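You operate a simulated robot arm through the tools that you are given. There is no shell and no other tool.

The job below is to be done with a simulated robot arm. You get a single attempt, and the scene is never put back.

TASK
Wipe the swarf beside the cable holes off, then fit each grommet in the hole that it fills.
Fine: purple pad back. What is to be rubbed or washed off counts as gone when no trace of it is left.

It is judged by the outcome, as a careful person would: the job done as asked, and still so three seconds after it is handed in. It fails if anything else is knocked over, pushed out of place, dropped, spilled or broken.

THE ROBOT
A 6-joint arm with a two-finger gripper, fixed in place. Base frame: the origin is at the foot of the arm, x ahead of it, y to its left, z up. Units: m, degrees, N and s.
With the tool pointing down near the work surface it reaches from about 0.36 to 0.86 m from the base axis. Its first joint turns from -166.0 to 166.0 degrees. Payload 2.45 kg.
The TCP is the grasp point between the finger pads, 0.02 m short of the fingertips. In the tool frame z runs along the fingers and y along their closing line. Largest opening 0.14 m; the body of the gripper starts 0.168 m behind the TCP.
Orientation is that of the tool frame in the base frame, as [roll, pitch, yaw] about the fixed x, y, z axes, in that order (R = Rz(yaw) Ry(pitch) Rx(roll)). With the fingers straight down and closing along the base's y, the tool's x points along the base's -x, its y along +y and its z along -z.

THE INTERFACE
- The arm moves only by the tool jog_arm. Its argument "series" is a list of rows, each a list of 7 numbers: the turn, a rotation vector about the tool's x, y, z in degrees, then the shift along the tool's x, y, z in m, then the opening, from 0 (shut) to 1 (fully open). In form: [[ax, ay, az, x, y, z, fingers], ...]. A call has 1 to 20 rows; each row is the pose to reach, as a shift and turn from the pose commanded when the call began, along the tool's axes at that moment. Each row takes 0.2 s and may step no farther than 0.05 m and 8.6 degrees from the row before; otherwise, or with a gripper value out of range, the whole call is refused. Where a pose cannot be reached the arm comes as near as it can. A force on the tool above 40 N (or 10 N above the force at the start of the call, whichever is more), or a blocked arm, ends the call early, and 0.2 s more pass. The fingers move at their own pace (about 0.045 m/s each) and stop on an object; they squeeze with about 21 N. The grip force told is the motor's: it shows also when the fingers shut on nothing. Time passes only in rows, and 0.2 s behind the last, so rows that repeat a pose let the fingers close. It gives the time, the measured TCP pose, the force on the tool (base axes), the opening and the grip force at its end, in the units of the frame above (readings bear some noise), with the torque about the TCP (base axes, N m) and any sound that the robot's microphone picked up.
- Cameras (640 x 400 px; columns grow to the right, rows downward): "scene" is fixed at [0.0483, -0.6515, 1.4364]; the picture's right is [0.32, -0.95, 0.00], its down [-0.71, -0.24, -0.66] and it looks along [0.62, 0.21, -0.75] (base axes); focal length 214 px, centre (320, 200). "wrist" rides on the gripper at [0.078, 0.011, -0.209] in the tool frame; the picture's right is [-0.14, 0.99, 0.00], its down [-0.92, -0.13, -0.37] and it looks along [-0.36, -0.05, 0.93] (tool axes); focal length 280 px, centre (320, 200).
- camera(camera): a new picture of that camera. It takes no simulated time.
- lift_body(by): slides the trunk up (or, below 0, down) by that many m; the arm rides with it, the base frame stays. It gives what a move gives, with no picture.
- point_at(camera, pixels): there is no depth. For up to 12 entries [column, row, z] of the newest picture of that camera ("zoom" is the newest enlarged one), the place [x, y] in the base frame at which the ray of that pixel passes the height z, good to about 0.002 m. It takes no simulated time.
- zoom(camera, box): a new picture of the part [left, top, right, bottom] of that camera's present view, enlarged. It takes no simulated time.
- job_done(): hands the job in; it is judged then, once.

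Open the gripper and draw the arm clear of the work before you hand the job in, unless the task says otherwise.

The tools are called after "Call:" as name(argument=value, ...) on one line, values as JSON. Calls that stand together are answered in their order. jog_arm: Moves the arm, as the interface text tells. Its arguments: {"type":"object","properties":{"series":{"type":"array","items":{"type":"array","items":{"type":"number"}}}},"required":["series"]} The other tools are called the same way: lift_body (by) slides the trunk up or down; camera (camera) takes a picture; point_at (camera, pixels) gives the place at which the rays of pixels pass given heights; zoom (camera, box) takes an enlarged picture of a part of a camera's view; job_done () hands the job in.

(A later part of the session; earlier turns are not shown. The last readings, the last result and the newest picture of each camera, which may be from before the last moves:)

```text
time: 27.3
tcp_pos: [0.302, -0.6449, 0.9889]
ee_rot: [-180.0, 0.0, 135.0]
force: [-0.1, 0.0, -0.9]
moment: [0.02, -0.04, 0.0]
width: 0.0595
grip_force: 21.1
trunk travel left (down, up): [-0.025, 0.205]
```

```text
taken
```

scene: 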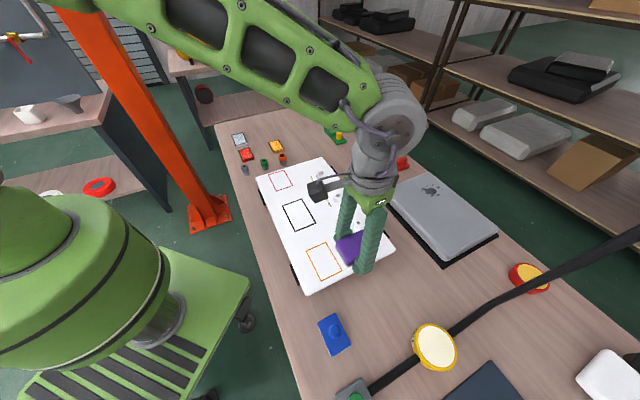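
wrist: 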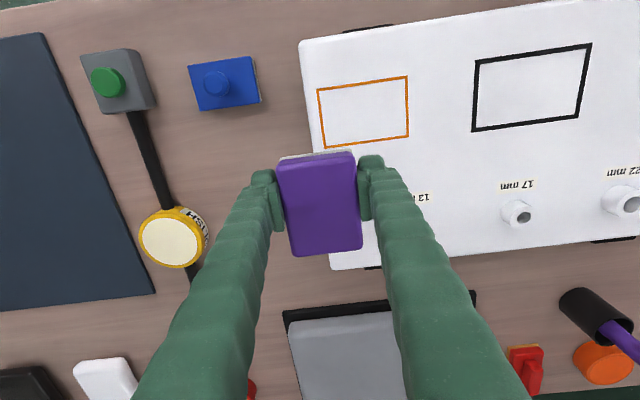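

I zoom in on the board from both cameras to check for any traces.

Call:
zoom(camera="wrist", box=[380, 60, 640, 222])

Call:
zoom(camera="scene", box=[260, 160, 356, 220])

Call:
zoom(camera="scene", box=[290, 200, 386, 260])

```text
2.46 times, centred on (510, 141) of wrist
```

zoom: 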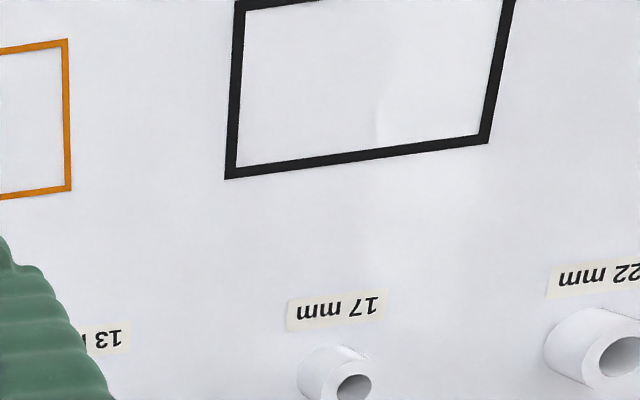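

```text
6.67 times, centred on (308, 190) of scene
```

zoom: 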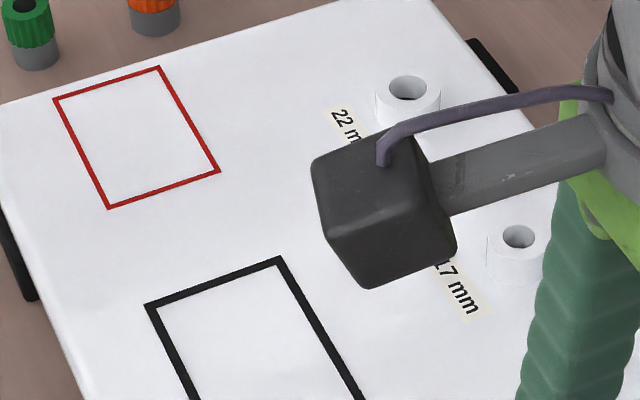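

```text
6.67 times, centred on (338, 230) of scene
```

zoom: 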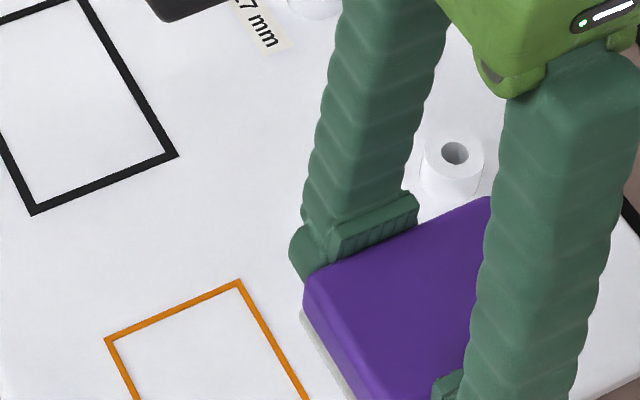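

No trace of swarf is left and the frames are intact. Now I carry the pad back: to above its original pose (0.2764,-0.7746) at z≈0.91, then down to ≈0.835.

Call:
jog_arm(series=[[0, 0, 0, -0.0184, -0.0275, 0.02, 0.3], [0, 0, 0, -0.0368, -0.0549, 0.04, 0.3], [0, 0, 0, -0.0552, -0.0824, 0.06, 0.3], [0, 0, 0, -0.0736, -0.1098, 0.079, 0.3], [0, 0, 0, -0.0736, -0.1098, 0.109, 0.3], [0, 0, 0, -0.0736, -0.1098, 0.139, 0.3], [0, 0, 0, -0.0736, -0.1098, 0.154, 0.3], [0, 0, 0, -0.0736, -0.1098, 0.154, 0.3]])

Call:
camera(camera="wrist")

```text
time: 29.1
tcp_pos: [0.2805, -0.7732, 0.837]
ee_rot: [180.0, 0.1, 135.0]
force: [0.5, -0.7, -0.7]
moment: [-0.04, 0.02, 0.0]
width: 0.0593
grip_force: 21.1
trunk travel left (down, up): [-0.025, 0.205]
```

```text
taken
```

wrist: 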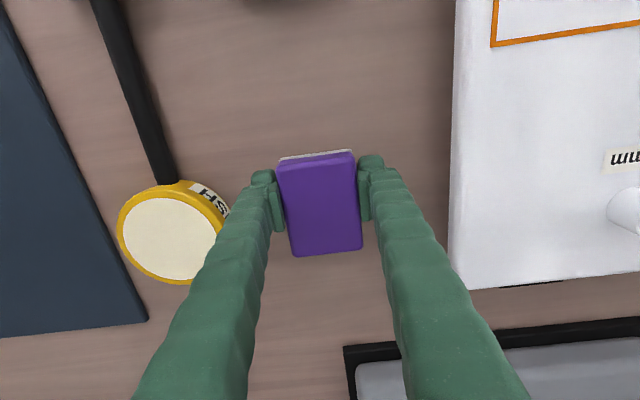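

The measured pose is about 4 mm off in xy; I correct it and descend slowly to z≈0.821.

Call:
jog_arm(series=[[0, 0, 0, 0.0019, -0.0039, 0.0, 0.3], [0, 0, 0, 0.0019, -0.0039, 0.005, 0.3], [0, 0, 0, 0.0019, -0.0039, 0.01, 0.3], [0, 0, 0, 0.0019, -0.0039, 0.0135, 0.3], [0, 0, 0, 0.0019, -0.0039, 0.0155, 0.3], [0, 0, 0, 0.0019, -0.0039, 0.0155, 0.3]])

```text
time: 30.5
tcp_pos: [0.2755, -0.7727, 0.8196]
ee_rot: [179.9, 0.0, 135.0]
force: [0.2, -0.8, 0.0]
moment: [0.02, 0.0, 0.0]
width: 0.0594
grip_force: 20.4
trunk travel left (down, up): [-0.025, 0.205]
```

No contact yet at z≈0.8196; I continue in small steps with a 1 mm correction.

Call:
jog_arm(series=[[0, 0, 0, -0.001, 0, 0.001, 0.3], [0, 0, 0, -0.001, 0, 0.0015, 0.3], [0, 0, 0, -0.001, 0, 0.0015, 0.3]])

```text
time: 31.3
tcp_pos: [0.2752, -0.7743, 0.8196]
ee_rot: [-179.9, 0.2, 135.0]
force: [-3.0, 1.3, 8.7]
moment: [0.34, 0.15, 0.07]
width: 0.0597
grip_force: 21.1
trunk travel left (down, up): [-0.025, 0.205]
```

The pad rests on the table (8.7 N). I release it to opening 0.095 and rise straight up.

Call:
jog_arm(series=[[0, 0, 0, 0, 0, -0.0005, 0.3], [0, 0, 0, 0, 0, -0.0005, 0.55], [0, 0, 0, 0, 0, -0.0005, 0.68], [0, 0, 0, 0, 0, -0.0005, 0.68], [0, 0, 0, 0, 0, -0.0005, 0.68], [0, 0, 0, 0, 0, -0.02, 0.68], [0, 0, 0, 0, 0, -0.05, 0.68], [0, 0, 0, 0.02, 0.0, -0.08, 0.68], [0, 0, 0, 0.05, 0.0, -0.11, 0.68], [0, 0, 0, 0.08, 0.0, -0.13, 0.68]])

Call:
camera(camera="wrist")

Call:
camera(camera="scene")

```text
time: 33.5
tcp_pos: [0.25, -0.7785, 0.9248]
ee_rot: [179.9, -0.3, 134.9]
force: [-0.2, -0.9, 0.9]
moment: [0.03, 0.04, -0.01]
width: 0.0951
grip_force: 0.0
out of reach, approached as far as the arm can: row 8, 9, 10
trunk travel left (down, up): [-0.025, 0.205]
```

```text
taken
```

wrist: 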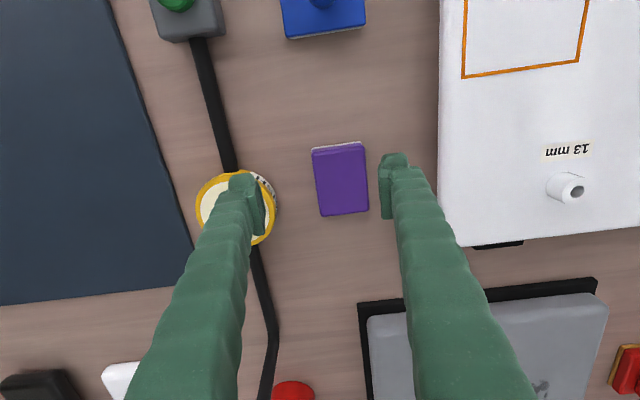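

```text
taken
```

scene: 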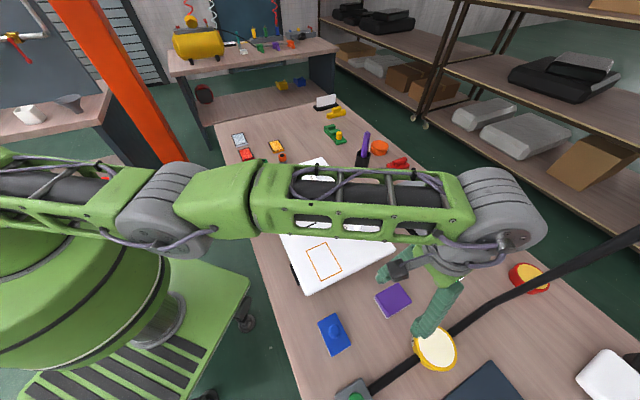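

The pad is back on the table. I verify its place against the initial corner coordinates.

Call:
zoom(camera="scene", box=[360, 275, 424, 315])

Call:
zoom(camera="scene", box=[300, 250, 460, 350])

```text
10.00 times, centred on (392, 295) of scene
```

zoom: 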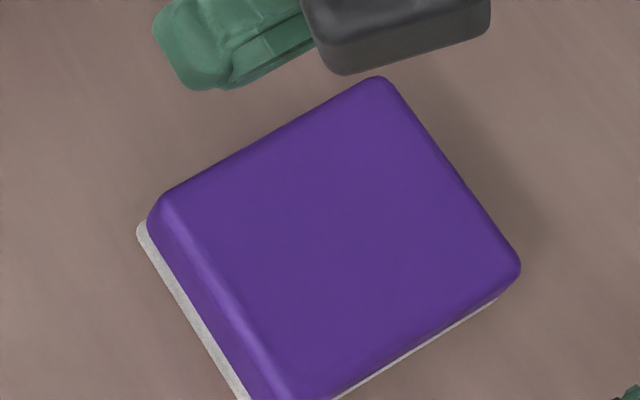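

```text
4.00 times, centred on (380, 300) of scene
```

zoom: 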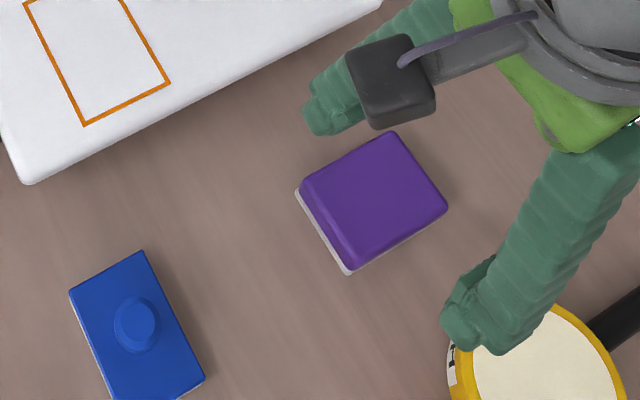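

The pad is within ≈2.5 mm of its initial place. Now I move over to the grommets at about (0.65,-0.19), turning the camera outward, in 15 rows.

Call:
jog_arm(series=[[0, 0, -1.87, 0.0155, 0.039, -0.02, 0.68], [0, 0, -3.73, 0.0311, 0.0781, -0.035, 0.68], [0, 0, -5.6, 0.0466, 0.1171, -0.05, 0.68], [0, 0, -7.47, 0.0622, 0.1561, -0.065, 0.68], [0, 0, -9.33, 0.0777, 0.1951, -0.08, 0.68], [0, 0, -11.2, 0.0932, 0.2342, -0.095, 0.68], [0, 0, -13.07, 0.1088, 0.2732, -0.11, 0.68], [0, 0, -14.93, 0.1243, 0.3122, -0.125, 0.68], [0, 0, -16.8, 0.1399, 0.3512, -0.125, 0.68], [0, 0, -18.67, 0.1554, 0.3903, -0.125, 0.68], [0, 0, -20.53, 0.1709, 0.4293, -0.125, 0.68], [0, 0, -22.4, 0.1865, 0.4683, -0.125, 0.68], [0, 0, -24.27, 0.202, 0.5073, -0.125, 0.68], [0, 0, -26.13, 0.2176, 0.5464, -0.125, 0.68], [0, 0, -28, 0.2331, 0.5854, -0.125, 0.68]])

Call:
camera(camera="wrist")

Call:
camera(camera="scene")

```text
time: 36.7
tcp_pos: [0.408, -0.7083, 1.0535]
ee_rot: [179.8, -0.2, 161.2]
force: [-0.9, -0.3, -0.3]
moment: [0.02, -0.04, -0.01]
width: 0.0955
grip_force: 0.0
out of reach, approached as far as the arm can: row 1, 2, 3, 4, 5, 6, 7, 8, 9, 10, 11, 12, 13, 14, 15
trunk travel left (down, up): [-0.025, 0.205]
```

```text
taken
```

wrist: 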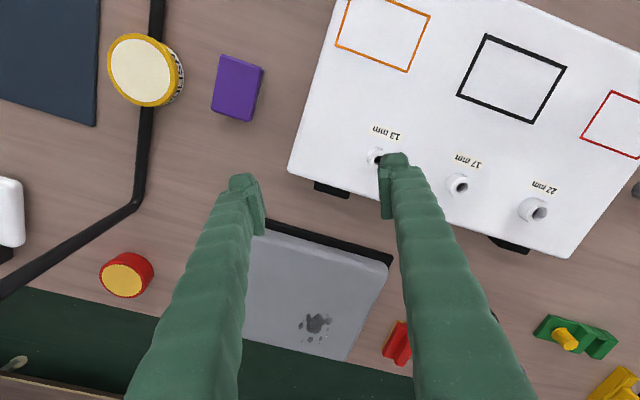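

```text
taken
```

scene: 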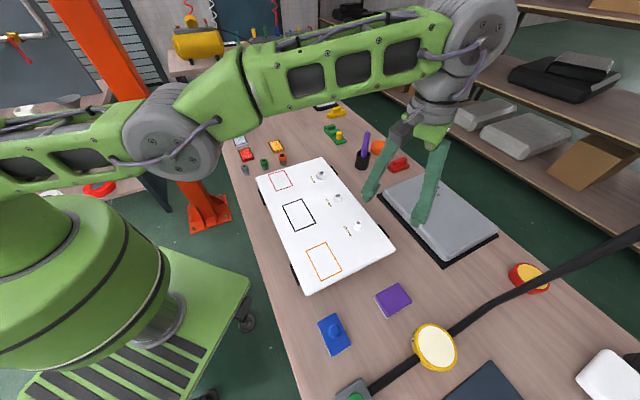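

The arm is stretched out and the inverse kinematics stayed stuck at full reach (TCP now (0.408,-0.708,1.053), well above everything). I try small inward steps combined with a slight descent to bend the elbow again.

Call:
jog_arm(series=[[0, 0, 0, 0.0023, 0.002, 0.01, 0.68], [0, 0, 0, 0.0045, 0.004, 0.02, 0.68], [0, 0, 0, 0.0075, 0.0066, 0.03, 0.68], [0, 0, 0, 0.0113, 0.0099, 0.04, 0.68], [0, 0, 0, 0.015, 0.0132, 0.05, 0.68], [0, 0, 0, 0.0225, 0.0198, 0.06, 0.68], [0, 0, 0, 0.03, 0.0264, 0.065, 0.68]])

```text
time: 38.3
tcp_pos: [0.3924, -0.7231, 1.0111]
ee_rot: [179.8, -0.2, 163.0]
force: [-0.1, 0.0, 0.8]
moment: [-0.02, 0.03, -0.01]
width: 0.0954
grip_force: 0.0
out of reach, approached as far as the arm can: row 1, 2, 3, 4, 5, 6, 7
trunk travel left (down, up): [-0.025, 0.205]
```

The arm remains at full stretch. I look at the scene to see the arm configuration before choosing the escape motion.

Call:
camera(camera="scene")

Call:
camera(camera="wrist")

```text
taken
```

scene: 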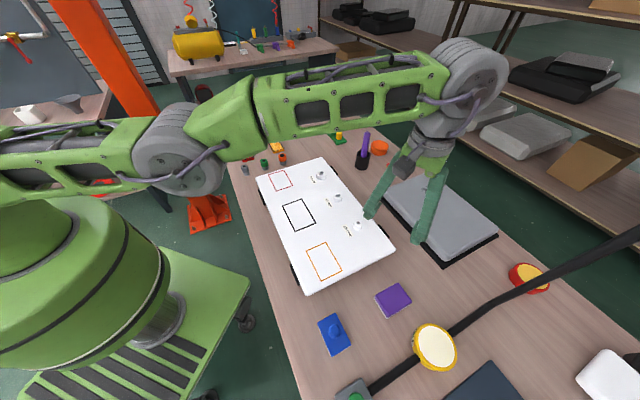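

```text
taken
```

wrist: 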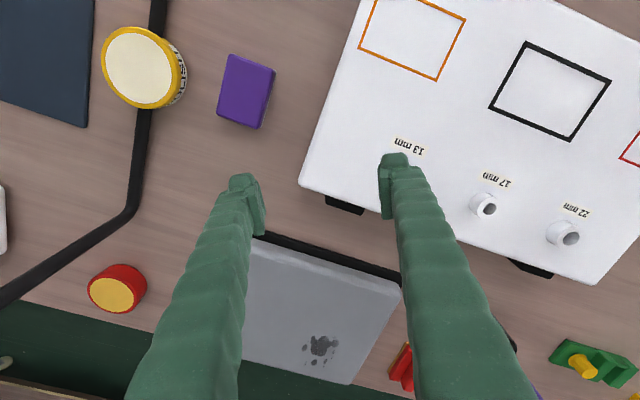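

I try a pure vertical descent of 0.08 m at constant radius (tips stay above 0.91, above the collars), where the reach sphere is wider, so that the elbow can bend.

Call:
jog_arm(series=[[0, 0, 0, 0, 0, 0.01, 0.68], [0, 0, 0, 0, 0, 0.02, 0.68], [0, 0, 0, 0, 0, 0.03, 0.68], [0, 0, 0, 0, 0, 0.04, 0.68], [0, 0, 0, 0, 0, 0.05, 0.68], [0, 0, 0, 0, 0, 0.06, 0.68], [0, 0, 0, 0, 0, 0.07, 0.68], [0, 0, 0, 0, 0, 0.08, 0.68]])

```text
time: 40.1
tcp_pos: [0.3963, -0.7304, 0.933]
ee_rot: [180.0, -0.2, 163.1]
force: [0.0, 0.5, 0.3]
moment: [0.0, 0.02, -0.02]
width: 0.0951
grip_force: 0.1
out of reach, approached as far as the arm can: row 2, 3, 4, 5, 6, 7, 8
trunk travel left (down, up): [-0.025, 0.205]
```

Still on the reach boundary (r≈0.831 at z=0.933). I test very small inward steps of 2 mm to see whether the solver follows.

Call:
jog_arm(series=[[0, 0, 0, 0.0014, 0.0014, 0, 0.68], [0, 0, 0, 0.0028, 0.0028, 0, 0.68], [0, 0, 0, 0.0043, 0.0042, 0, 0.68], [0, 0, 0, 0.0057, 0.0056, 0, 0.68], [0, 0, 0, 0.0071, 0.007, 0, 0.68], [0, 0, 0, 0.0085, 0.0084, 0, 0.68], [0, 0, 0, 0.01, 0.0098, 0, 0.68], [0, 0, 0, 0.0114, 0.0112, 0, 0.68], [0, 0, 0, 0.0128, 0.0126, 0, 0.68], [0, 0, 0, 0.0142, 0.014, 0, 0.68]])

```text
time: 42.3
tcp_pos: [0.3953, -0.7313, 0.934]
ee_rot: [179.9, -0.2, 163.0]
force: [0.1, 0.9, 0.3]
moment: [-0.01, 0.0, 0.0]
width: 0.095
grip_force: 0.2
out of reach, approached as far as the arm can: row 2, 3, 4, 5, 6, 7, 8, 9, 10
trunk travel left (down, up): [-0.025, 0.205]
```

Exactly locked at straight elbow. Earlier, an upward move from below unlocked it, so I swing back to azimuth -70° (over the free table beside the pad, pad top 0.822) and go down to z≈0.865, then I'll move up.

Call:
jog_arm(series=[[0, 0, 0, 0.0092, -0.0079, 0, 0.68], [0, 0, 0, 0.0185, -0.0158, 0, 0.68], [0, 0, 0, 0.0277, -0.0237, 0, 0.68], [0, 0, 0, 0.0369, -0.0316, 0, 0.68], [0, 0, 0, 0.0461, -0.0395, 0, 0.68], [0, 0, 0, 0.0554, -0.0474, 0, 0.68], [0, 0, 0, 0.0646, -0.0553, 0, 0.68], [0, 0, 0, 0.0738, -0.0632, 0, 0.68], [0, 0, 0, 0.0831, -0.0711, 0, 0.68], [0, 0, 0, 0.0923, -0.079, 0, 0.68], [0, 0, 0, 0.0923, -0.079, 0, 0.68]])

```text
time: 44.7
tcp_pos: [0.282, -0.7748, 0.934]
ee_rot: [-179.9, 0.0, 163.0]
force: [-0.8, 0.8, -1.2]
moment: [0.0, 0.0, 0.01]
width: 0.0951
grip_force: 0.0
out of reach, approached as far as the arm can: row 8, 9, 10, 11
trunk travel left (down, up): [-0.025, 0.205]
```

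Rows 1–7 were followed unflagged, so I try inward small steps from here.

Call:
jog_arm(series=[[0, 0, 0, 0.0012, 0.0016, 0, 0.68], [0, 0, 0, 0.003, 0.004, 0, 0.68], [0, 0, 0, 0.006, 0.008, 0, 0.68], [0, 0, 0, 0.009, 0.012, 0, 0.68], [0, 0, 0, 0.012, 0.016, 0, 0.68], [0, 0, 0, 0.015, 0.02, 0, 0.68], [0, 0, 0, 0.018, 0.024, 0, 0.68], [0, 0, 0, 0.0241, 0.032, 0, 0.68]])

```text
time: 46.5
tcp_pos: [0.269, -0.7364, 0.9322]
ee_rot: [179.9, 0.0, 163.0]
force: [-0.3, 0.7, -1.1]
moment: [0.0, -0.02, -0.03]
width: 0.0954
grip_force: 0.2
trunk travel left (down, up): [-0.025, 0.205]
```

Unlocked (r=0.784). Now I move to above the grommets region, TCP (0.50,-0.20,1.05), via an inner straight path.

Call:
jog_arm(series=[[0, 0, 0, -0.0049, 0.0447, -0.012, 0.68], [0, 0, 0, -0.0099, 0.0893, -0.024, 0.68], [0, 0, 0, -0.0148, 0.134, -0.036, 0.68], [0, 0, 0, -0.0197, 0.1786, -0.048, 0.68], [0, 0, 0, -0.0247, 0.2233, -0.06, 0.68], [0, 0, 0, -0.0296, 0.2679, -0.072, 0.68], [0, 0, 0, -0.0345, 0.3126, -0.084, 0.68], [0, 0, 0, -0.0394, 0.3572, -0.096, 0.68], [0, 0, 0, -0.0444, 0.4019, -0.108, 0.68], [0, 0, 0, -0.0493, 0.4465, -0.118, 0.68], [0, 0, 0, -0.0542, 0.4912, -0.118, 0.68], [0, 0, 0, -0.0592, 0.5358, -0.118, 0.68], [0, 0, 0, -0.0641, 0.5805, -0.118, 0.68]])

Call:
camera(camera="wrist")

Call:
camera(camera="scene")

```text
time: 49.3
tcp_pos: [0.5002, -0.1994, 1.0514]
ee_rot: [179.9, 0.0, 163.0]
force: [0.2, -0.5, 0.8]
moment: [-0.02, 0.0, 0.0]
width: 0.095
grip_force: 0.0
trunk travel left (down, up): [-0.025, 0.205]
```

```text
taken
```

wrist: 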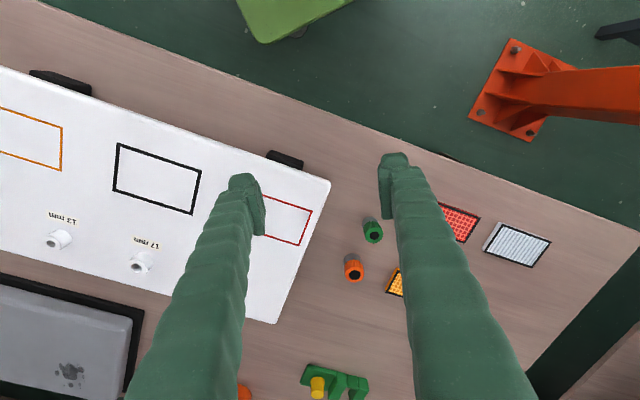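

```text
taken
```

scene: 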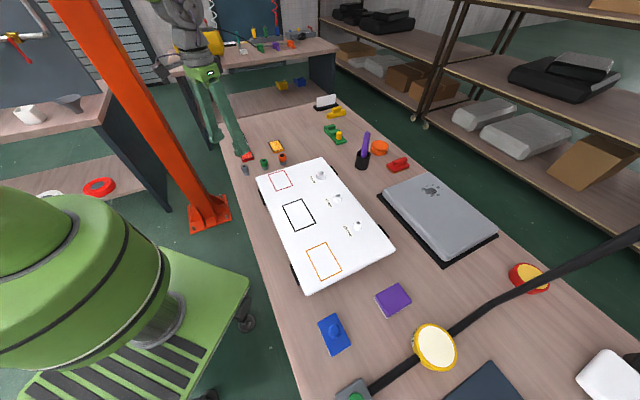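

The whole board is visible to the scene camera now; I verify cleanliness and zoom on the grommets from both cameras for triangulation.

Call:
zoom(camera="scene", box=[256, 156, 400, 246])

Call:
zoom(camera="scene", box=[300, 250, 460, 350])

Call:
zoom(camera="scene", box=[232, 140, 296, 180])

Call:
zoom(camera="wrist", box=[328, 200, 424, 290])

```text
4.44 times, centred on (328, 201) of scene
```

zoom: 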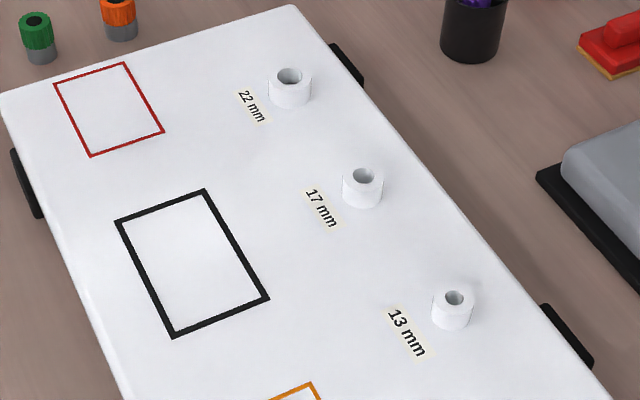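

```text
4.00 times, centred on (380, 300) of scene
```

zoom: 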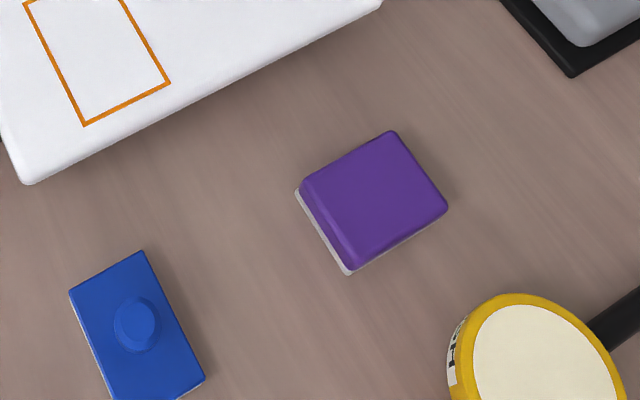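

```text
10.00 times, centred on (264, 160) of scene
```

zoom: 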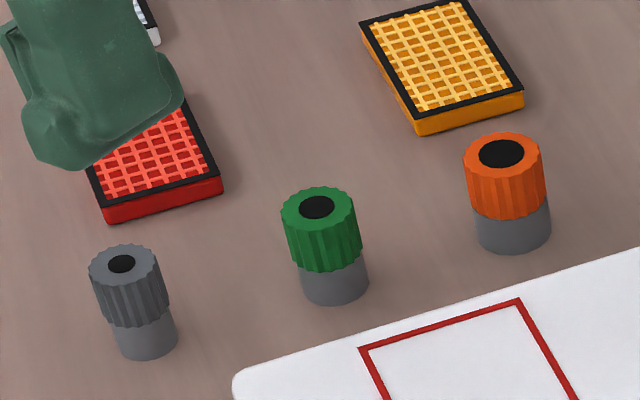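

```text
4.44 times, centred on (376, 245) of wrist
```

zoom: 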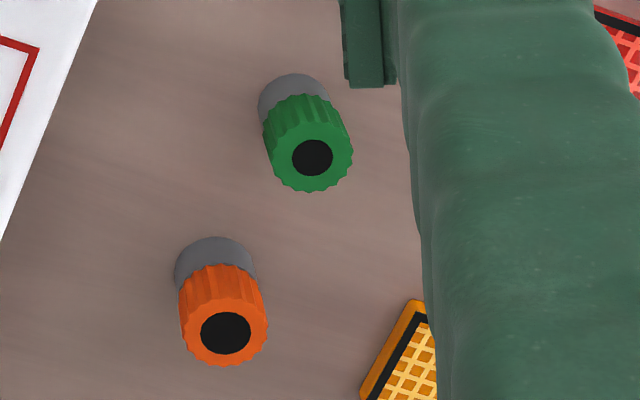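

The board is clean and the pad is in place. I triangulate the grommets' top discs: scene (244.2,166.4), (263.6,160.7), (282.1,155.4); wrist green (374.2,235.6), orange (354.6,274.9).

Call:
point_at(camera="scene", pixels=[[244.2, 166.4, 0.82], [244.2, 166.4, 0.86], [263.6, 160.7, 0.82], [263.6, 160.7, 0.86], [282.1, 155.4, 0.82], [282.1, 155.4, 0.86], [246.5, 174, 0.796], [265.6, 169, 0.796], [283.4, 163.5, 0.796]])

Call:
point_at(camera="wrist", pixels=[[374.2, 235.6, 0.82], [374.2, 235.6, 0.86], [354.6, 274.9, 0.82], [354.6, 274.9, 0.86]])

```text
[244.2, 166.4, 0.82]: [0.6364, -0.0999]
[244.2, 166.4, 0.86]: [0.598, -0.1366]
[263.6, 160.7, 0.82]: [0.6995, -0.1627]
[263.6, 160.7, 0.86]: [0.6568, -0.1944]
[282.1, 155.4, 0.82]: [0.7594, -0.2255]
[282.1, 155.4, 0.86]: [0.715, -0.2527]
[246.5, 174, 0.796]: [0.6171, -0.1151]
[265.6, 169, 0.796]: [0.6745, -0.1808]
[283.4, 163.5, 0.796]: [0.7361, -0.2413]
```

```text
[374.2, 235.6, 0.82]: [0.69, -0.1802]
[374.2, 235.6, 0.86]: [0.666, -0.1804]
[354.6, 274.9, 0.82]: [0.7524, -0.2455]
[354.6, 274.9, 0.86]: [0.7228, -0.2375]
```

Grommets stand at grey (0.6165,-0.117), green (0.676,-0.1805), orange (0.7365,-0.241), tops at z≈0.842-0.845. I go above the green one turning to yaw 225 so that the fingers close along the row direction, away from the board edge.

Call:
jog_arm(series=[[0, 0, -7.75, -0.0203, 0.0087, 0.0127, 0.43], [0, 0, -15.5, -0.0406, 0.0174, 0.0254, 0.43], [0, 0, -23.25, -0.061, 0.0261, 0.038, 0.43], [0, 0, -31, -0.0813, 0.0348, 0.0507, 0.43], [0, 0, -38.75, -0.1016, 0.0434, 0.0634, 0.43], [0, 0, -46.5, -0.122, 0.0521, 0.076, 0.43], [0, 0, -54.25, -0.1423, 0.0608, 0.0887, 0.43], [0, 0, -62, -0.1626, 0.0695, 0.1014, 0.43]])

Call:
camera(camera="wrist")

```text
time: 51.1
tcp_pos: [0.676, -0.183, 0.9474]
ee_rot: [-180.0, 0.1, -134.9]
force: [-1.1, -0.2, 0.7]
moment: [0.05, 0.01, 0.0]
width: 0.0601
grip_force: 0.0
trunk travel left (down, up): [-0.025, 0.205]
```

```text
taken
```

wrist: 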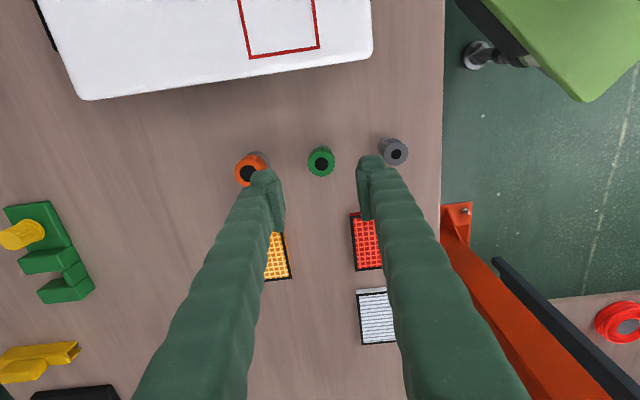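

Green sits at wrist (320,161). I zoom to fix its position and also orange (248,170) and grey (396,152).

Call:
zoom(camera="wrist", box=[224, 120, 416, 240])

```text
3.33 times, centred on (320, 180) of wrist
```

zoom: 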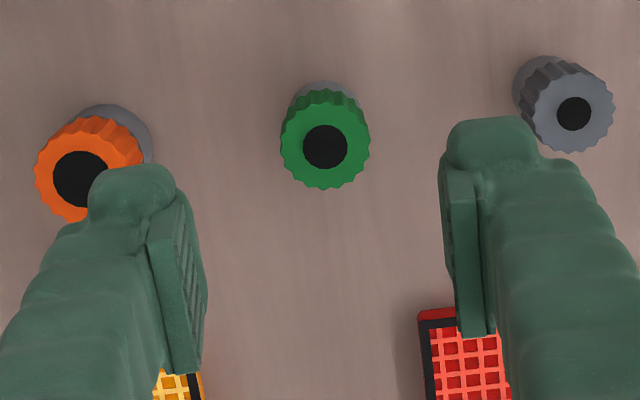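

I query the disc centres in the zoomed view at two heights.

Call:
point_at(camera="zoom", pixels=[[325, 147, 0.84], [325, 147, 0.85], [81, 180, 0.84], [81, 180, 0.85], [574, 113, 0.84], [574, 113, 0.85], [281, 147, 0.845], [370, 147, 0.845]])

Call:
point_at(camera="scene", pixels=[[263.6, 160.7, 0.84], [263.6, 160.7, 0.85], [282.1, 155.4, 0.84], [282.1, 155.4, 0.85], [244.2, 166.4, 0.84], [244.2, 166.4, 0.85]])

```text
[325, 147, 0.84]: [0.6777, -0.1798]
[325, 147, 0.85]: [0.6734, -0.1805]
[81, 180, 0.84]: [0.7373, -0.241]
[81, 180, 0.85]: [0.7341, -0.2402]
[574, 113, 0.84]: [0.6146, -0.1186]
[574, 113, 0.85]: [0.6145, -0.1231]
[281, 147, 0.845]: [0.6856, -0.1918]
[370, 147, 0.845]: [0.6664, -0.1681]
```

```text
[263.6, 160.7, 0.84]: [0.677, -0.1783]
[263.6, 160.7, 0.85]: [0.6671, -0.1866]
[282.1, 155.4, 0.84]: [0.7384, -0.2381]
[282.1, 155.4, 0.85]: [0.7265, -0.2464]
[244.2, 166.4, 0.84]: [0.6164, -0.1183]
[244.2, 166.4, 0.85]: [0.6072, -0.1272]
```

Green's centre is (0.677,-0.1795), top z≈0.841. I descend to z≈0.875 with a slight correction and check the pose again.

Call:
jog_arm(series=[[0, 0, 0, -0.0021, 0.0007, 0.02, 0.43], [0, 0, 0, -0.0021, 0.0007, 0.045, 0.43], [0, 0, 0, -0.0021, 0.0007, 0.0724, 0.43], [0, 0, 0, -0.0021, 0.0007, 0.0724, 0.43]])

Call:
zoom(camera="wrist", box=[224, 120, 416, 240])

```text
time: 52.1
tcp_pos: [0.6778, -0.1789, 0.8762]
ee_rot: [-180.0, 0.0, -135.0]
force: [0.4, 0.6, 0.0]
moment: [-0.01, 0.02, 0.0]
width: 0.0601
grip_force: 0.1
trunk travel left (down, up): [-0.025, 0.205]
```

```text
3.33 times, centred on (320, 180) of wrist
```

zoom: 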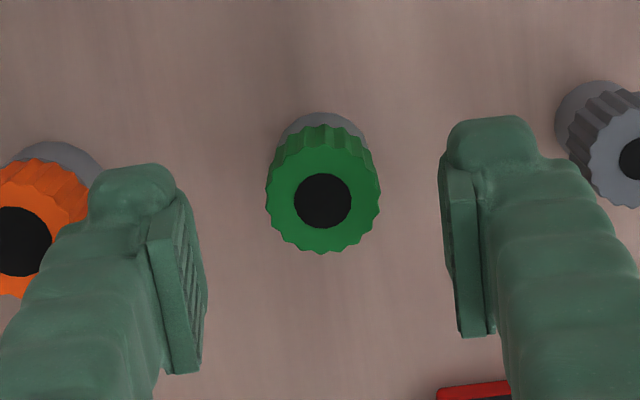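

Green is centred between the fingers. I descend to z≈0.836 (tips at ≈0.816, at the head's lower rim) and close.

Call:
jog_arm(series=[[0, 0, 0, 0, 0, 0.02, 0.43], [0, 0, 0, 0, 0, 0.04, 0.43], [0, 0, 0, 0, 0, 0.04, 0.43], [0, 0, 0, 0, 0, 0.04, 0.1], [0, 0, 0, 0, 0, 0.04, 0.1], [0, 0, 0, 0, 0, 0.04, 0.1], [0, 0, 0, 0, 0, 0.04, 0.1]])

Call:
zoom(camera="wrist", box=[224, 120, 416, 240])

Call:
zoom(camera="scene", box=[232, 140, 296, 180])

```text
time: 53.7
tcp_pos: [0.6769, -0.1799, 0.8352]
ee_rot: [179.9, 0.1, -135.1]
force: [-0.4, 0.9, -0.2]
moment: [0.0, 0.03, -0.03]
width: 0.0293
grip_force: 21.5
trunk travel left (down, up): [-0.025, 0.205]
```

```text
3.33 times, centred on (320, 180) of wrist
```

zoom: 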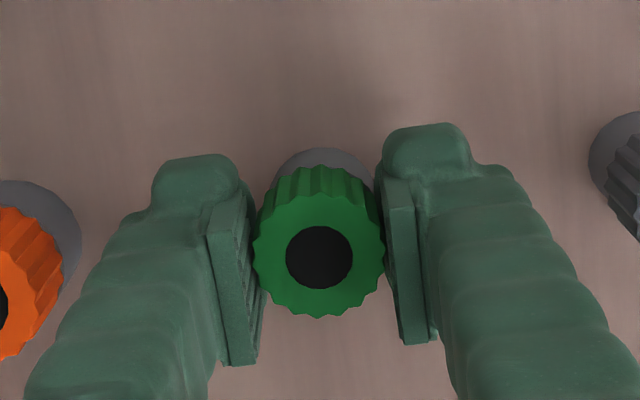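

```text
10.00 times, centred on (264, 160) of scene
```

zoom: 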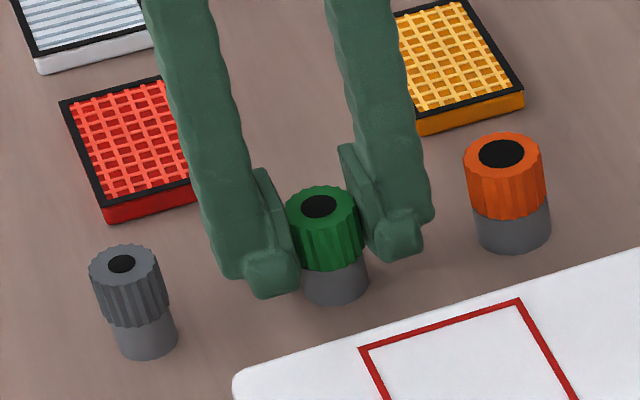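

Gripped (width 0.029). I lift slowly by 0.08 m and look at what comes up.

Call:
jog_arm(series=[[0, 0, 0, 0, 0, -0.005, 0.1], [0, 0, 0, 0, 0, -0.015, 0.1], [0, 0, 0, 0, 0, -0.03, 0.1], [0, 0, 0, 0, 0, -0.05, 0.1], [0, 0, 0, 0, 0, -0.08, 0.1], [0, 0, 0, 0, 0, -0.08, 0.1]])

Call:
zoom(camera="scene", box=[232, 130, 296, 170])

Call:
zoom(camera="wrist", box=[224, 120, 416, 240])

```text
time: 55.1
tcp_pos: [0.6777, -0.1809, 0.9179]
ee_rot: [179.9, 0.0, -135.1]
force: [-0.3, -1.2, -0.4]
moment: [0.03, -0.05, 0.0]
width: 0.0293
grip_force: 20.9
trunk travel left (down, up): [-0.025, 0.205]
```

```text
10.00 times, centred on (264, 150) of scene
```

zoom: 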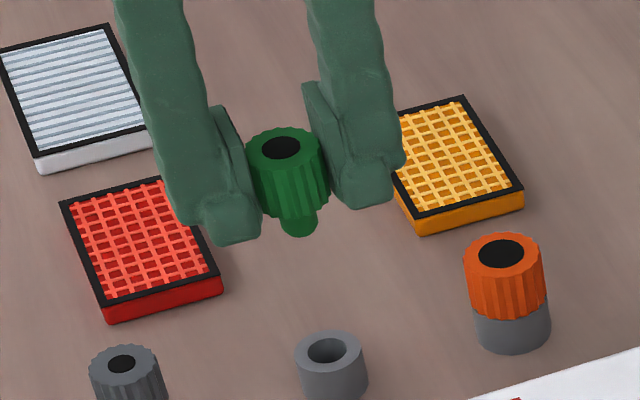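

```text
3.33 times, centred on (320, 180) of wrist
```

zoom: 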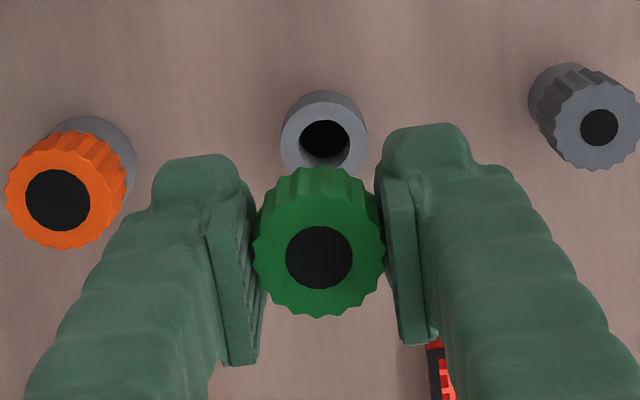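

The green grommet came out of a grey stand, showing a plug below the head. I zoom in strongly to measure the plug diameter relative to the head.

Call:
zoom(camera="scene", box=[252, 140, 272, 156])

Call:
zoom(camera="scene", box=[255, 156, 275, 172])

```text
16.00 times, centred on (262, 148) of scene
```

zoom: 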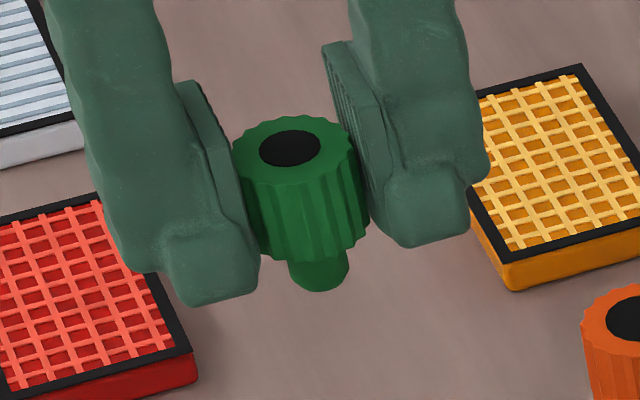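

```text
16.00 times, centred on (265, 164) of scene
```

zoom: 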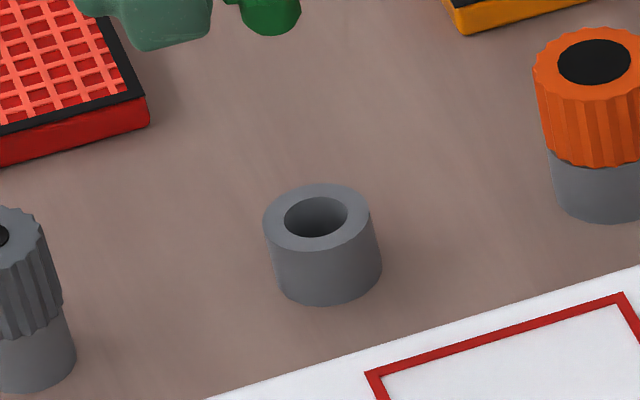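

The plug is about 15-16 mm (half the ≈31 mm head), so it belongs in the 17 mm hole. I move it above the 17 mm collar at about (0.5485,-0.549), TCP z≈0.98.

Call:
jog_arm(series=[[0, 0, 0, 0, 0, -0.03, 0.1], [0, 0, 0, 0.0391, -0.0189, -0.045, 0.1], [0, 0, 0, 0.0782, -0.0378, -0.064, 0.1], [0, 0, 0, 0.1173, -0.0567, -0.064, 0.1], [0, 0, 0, 0.1564, -0.0756, -0.064, 0.1], [0, 0, 0, 0.1955, -0.0945, -0.064, 0.1], [0, 0, 0, 0.2345, -0.1134, -0.064, 0.1], [0, 0, 0, 0.2736, -0.1323, -0.064, 0.1], [0, 0, 0, 0.3127, -0.1512, -0.064, 0.1], [0, 0, 0, 0.3518, -0.1701, -0.064, 0.1], [0, 0, 0, 0.3518, -0.1701, -0.064, 0.1]])

Call:
camera(camera="wrist")

Call:
camera(camera="scene")

```text
time: 57.5
tcp_pos: [0.5477, -0.5513, 0.9827]
ee_rot: [-179.9, 0.0, -135.1]
force: [-0.6, -0.5, -0.6]
moment: [0.02, 0.01, 0.0]
width: 0.029
grip_force: 20.8
trunk travel left (down, up): [-0.025, 0.205]
```

```text
taken
```

wrist: 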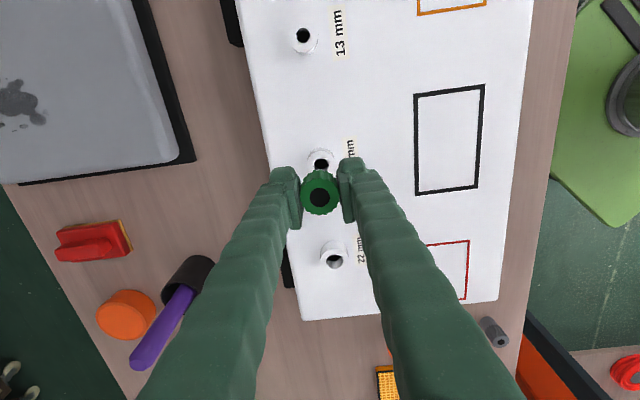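

```text
taken
```

scene: 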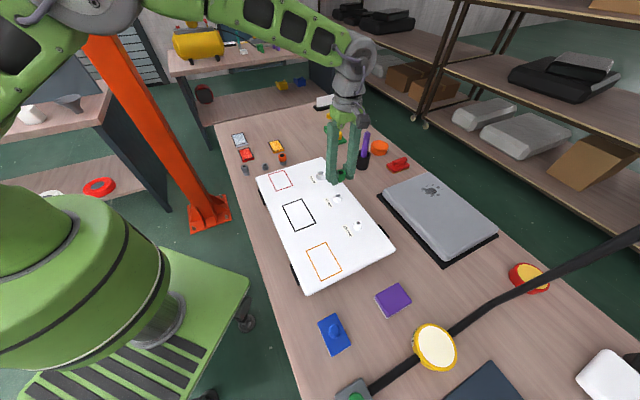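

I zoom in on the held grommet and the 17 mm collar from both cameras.

Call:
zoom(camera="wrist", box=[256, 130, 384, 210])

Call:
zoom(camera="scene", box=[318, 165, 366, 205])

```text
5.00 times, centred on (320, 170) of wrist
```

zoom: 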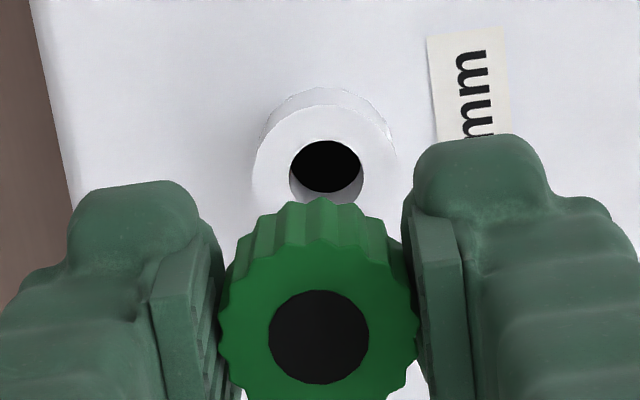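

```text
10.00 times, centred on (342, 185) of scene
```

zoom: 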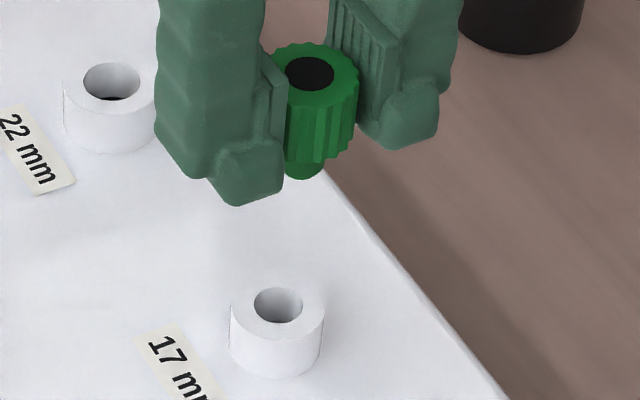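

Comparing with the view over its own stand at the same height (stand hole at wrist (321.5,163.2), collar hole now at (321.2,165.2)), the collar is ≈2.3 mm toward tool -x. I shift accordingly and lower to leave the plug ≈7 mm above the collar.

Call:
jog_arm(series=[[0, 0, 0, -0.0012, -0.0003, 0.015, 0.1], [0, 0, 0, -0.0023, -0.0005, 0.03, 0.1], [0, 0, 0, -0.0023, -0.0005, 0.045, 0.1], [0, 0, 0, -0.0023, -0.0005, 0.06, 0.1], [0, 0, 0, -0.0023, -0.0005, 0.06, 0.1]])

Call:
zoom(camera="scene", box=[326, 175, 358, 205])

Call:
zoom(camera="wrist", box=[256, 130, 384, 210])

```text
time: 58.7
tcp_pos: [0.5513, -0.5461, 0.92]
ee_rot: [179.9, 0.0, -135.0]
force: [-0.4, -0.1, 0.2]
moment: [0.0, -0.02, 0.01]
width: 0.0291
grip_force: 21.3
trunk travel left (down, up): [-0.025, 0.205]
```

```text
13.33 times, centred on (342, 190) of scene
```

zoom: 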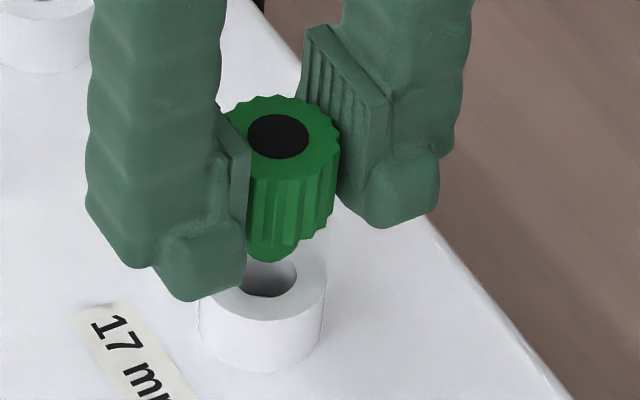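

```text
5.00 times, centred on (320, 170) of wrist
```

zoom: 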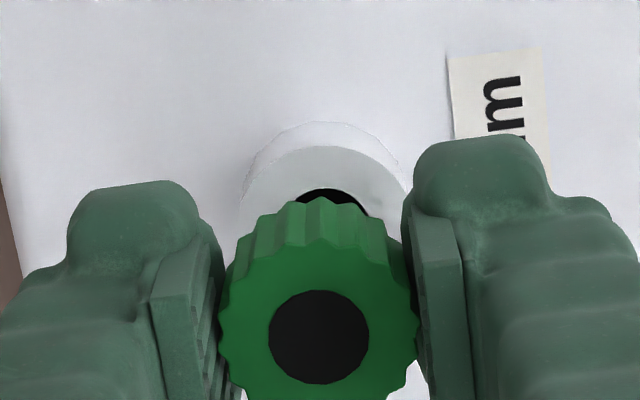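

I query both views: hole centre (wrist (321,176), scene (337.8,195.55)) at z≈0.879 and the grommet's top disc (wrist (319.8,197.4), scene (338.86,185.13)) around z≈0.925.

Call:
point_at(camera="wrist", pixels=[[321, 176, 0.876], [321, 176, 0.882], [319.8, 197.4, 0.92], [319.8, 197.4, 0.925], [319.8, 197.4, 0.93]])

Call:
point_at(camera="scene", pixels=[[337.8, 195.55, 0.876], [337.8, 195.55, 0.882], [338.86, 185.13, 0.92], [338.86, 185.13, 0.925], [338.86, 185.13, 0.93]])

```text
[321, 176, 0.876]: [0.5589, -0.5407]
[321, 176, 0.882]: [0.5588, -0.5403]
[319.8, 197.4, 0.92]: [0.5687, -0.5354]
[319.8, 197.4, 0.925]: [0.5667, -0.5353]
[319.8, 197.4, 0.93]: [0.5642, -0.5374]
```

```text
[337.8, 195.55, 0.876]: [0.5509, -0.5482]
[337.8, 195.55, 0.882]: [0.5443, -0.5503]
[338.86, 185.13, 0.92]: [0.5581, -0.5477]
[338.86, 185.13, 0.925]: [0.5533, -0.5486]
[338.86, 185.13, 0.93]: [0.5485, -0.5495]
```

The newest-picture rule means those wrist points used an older pose; by my own camera calculation the hole is at tool (0.0048,0.0018) and the grommet axis at (0.0016,0.0005). I shift the TCP by tool (+0.0032,+0.0013) at the same height and look again.

Call:
jog_arm(series=[[0, 0, 0, 0.0016, 0.0006, 0, 0.1], [0, 0, 0, 0.0032, 0.0013, 0, 0.1], [0, 0, 0, 0.0032, 0.0013, 0, 0.1], [0, 0, 0, 0.0032, 0.0013, 0, 0.1]])

Call:
camera(camera="wrist")

Call:
zoom(camera="wrist", box=[272, 140, 368, 200])

Call:
zoom(camera="scene", box=[326, 180, 350, 200])

```text
time: 59.7
tcp_pos: [0.5476, -0.5498, 0.9195]
ee_rot: [180.0, 0.0, -134.9]
force: [-0.2, 0.2, 0.7]
moment: [-0.04, -0.01, 0.02]
width: 0.0294
grip_force: 20.6
trunk travel left (down, up): [-0.025, 0.205]
```

```text
taken
```

wrist: 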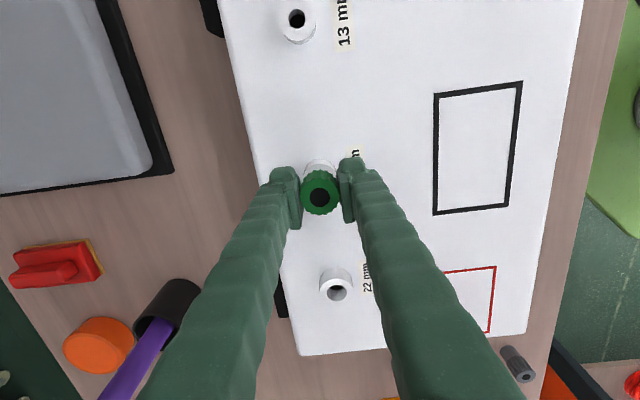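

```text
6.67 times, centred on (320, 170) of wrist
```

zoom: 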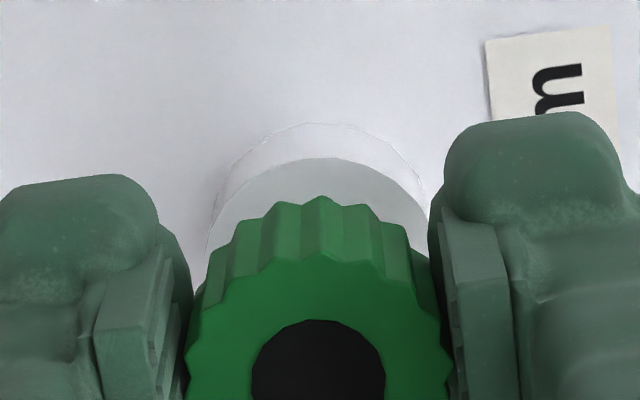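

```text
16.00 times, centred on (338, 190) of scene
```

zoom: 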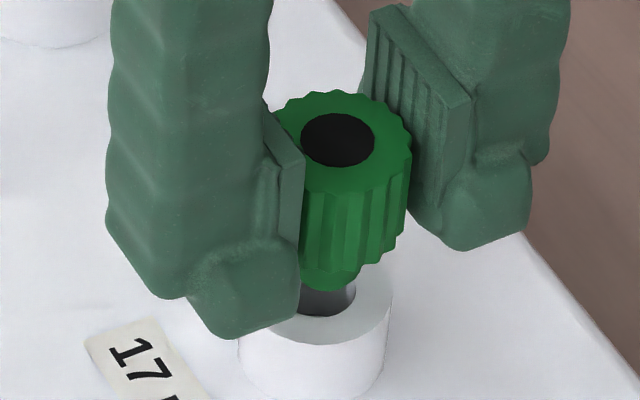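

Wrist view says the axis is aligned within about 0.5 mm. I zoom further in with the scene camera on plug and hole at (338,195).

Call:
zoom(camera="scene", box=[331, 187, 347, 200])

```text
16.00 times, centred on (339, 194) of scene
```

zoom: 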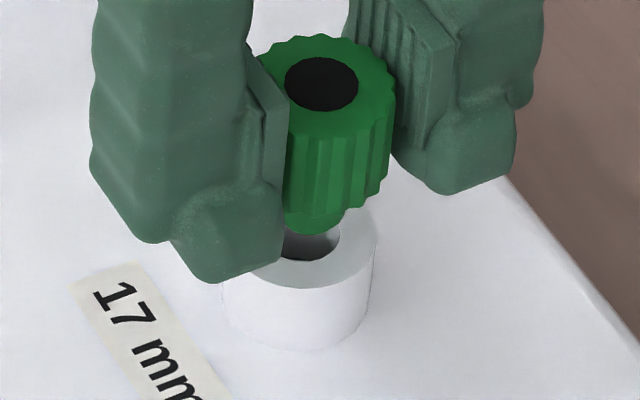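

Residual error is about 0.6 mm. I apply a small y correction and descend 10 mm (just past the expected rim contact), then check the force.

Call:
jog_arm(series=[[0, 0, 0, 0.0, 0.0005, 0.002, 0.1], [0, 0, 0, 0.0, 0.0005, 0.004, 0.1], [0, 0, 0, 0.0, 0.0005, 0.006, 0.1], [0, 0, 0, 0.0, 0.0005, 0.008, 0.1], [0, 0, 0, 0.0, 0.0005, 0.0095, 0.1], [0, 0, 0, 0.0, 0.0005, 0.0105, 0.1], [0, 0, 0, 0.0, 0.0005, 0.0105, 0.1]])

Call:
zoom(camera="scene", box=[331, 187, 347, 200])

```text
time: 61.3
tcp_pos: [0.5468, -0.548, 0.91]
ee_rot: [180.0, 0.1, -135.0]
force: [4.8, 2.2, 4.4]
moment: [0.07, -0.07, 0.02]
width: 0.0296
grip_force: 20.7
trunk travel left (down, up): [-0.025, 0.205]
```

```text
16.00 times, centred on (339, 194) of scene
```

zoom: 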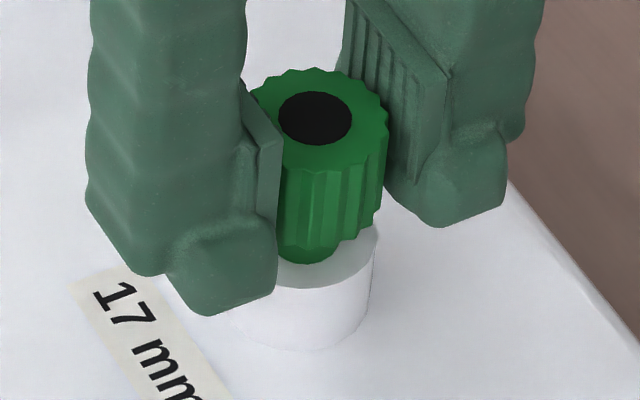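

Contact: reaction (4.8,2.2,4.4) N pushes toward +x+y, so the plug rubs the rim's -x-y side. I shift 1 mm along tool -x and continue down gently.

Call:
jog_arm(series=[[0, 0, 0, -0.0006, 0, 0, 0.1], [0, 0, 0, -0.001, 0, 0.0005, 0.1], [0, 0, 0, -0.001, 0, 0.0015, 0.1], [0, 0, 0, -0.001, 0, 0.0025, 0.1], [0, 0, 0, -0.001, 0, 0.0025, 0.1]])

Call:
zoom(camera="scene", box=[331, 187, 347, 200])

```text
time: 62.5
tcp_pos: [0.5471, -0.5471, 0.9079]
ee_rot: [180.0, 0.0, -135.0]
force: [1.4, 0.9, 9.7]
moment: [0.0, -0.04, 0.03]
width: 0.0294
grip_force: 21.1
trunk travel left (down, up): [-0.025, 0.205]
```

```text
16.00 times, centred on (339, 194) of scene
```

zoom: 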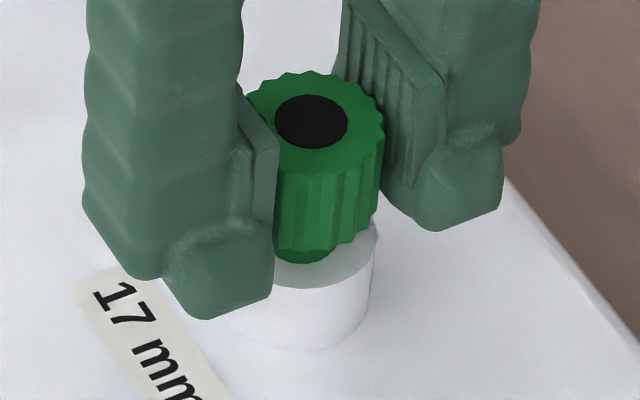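

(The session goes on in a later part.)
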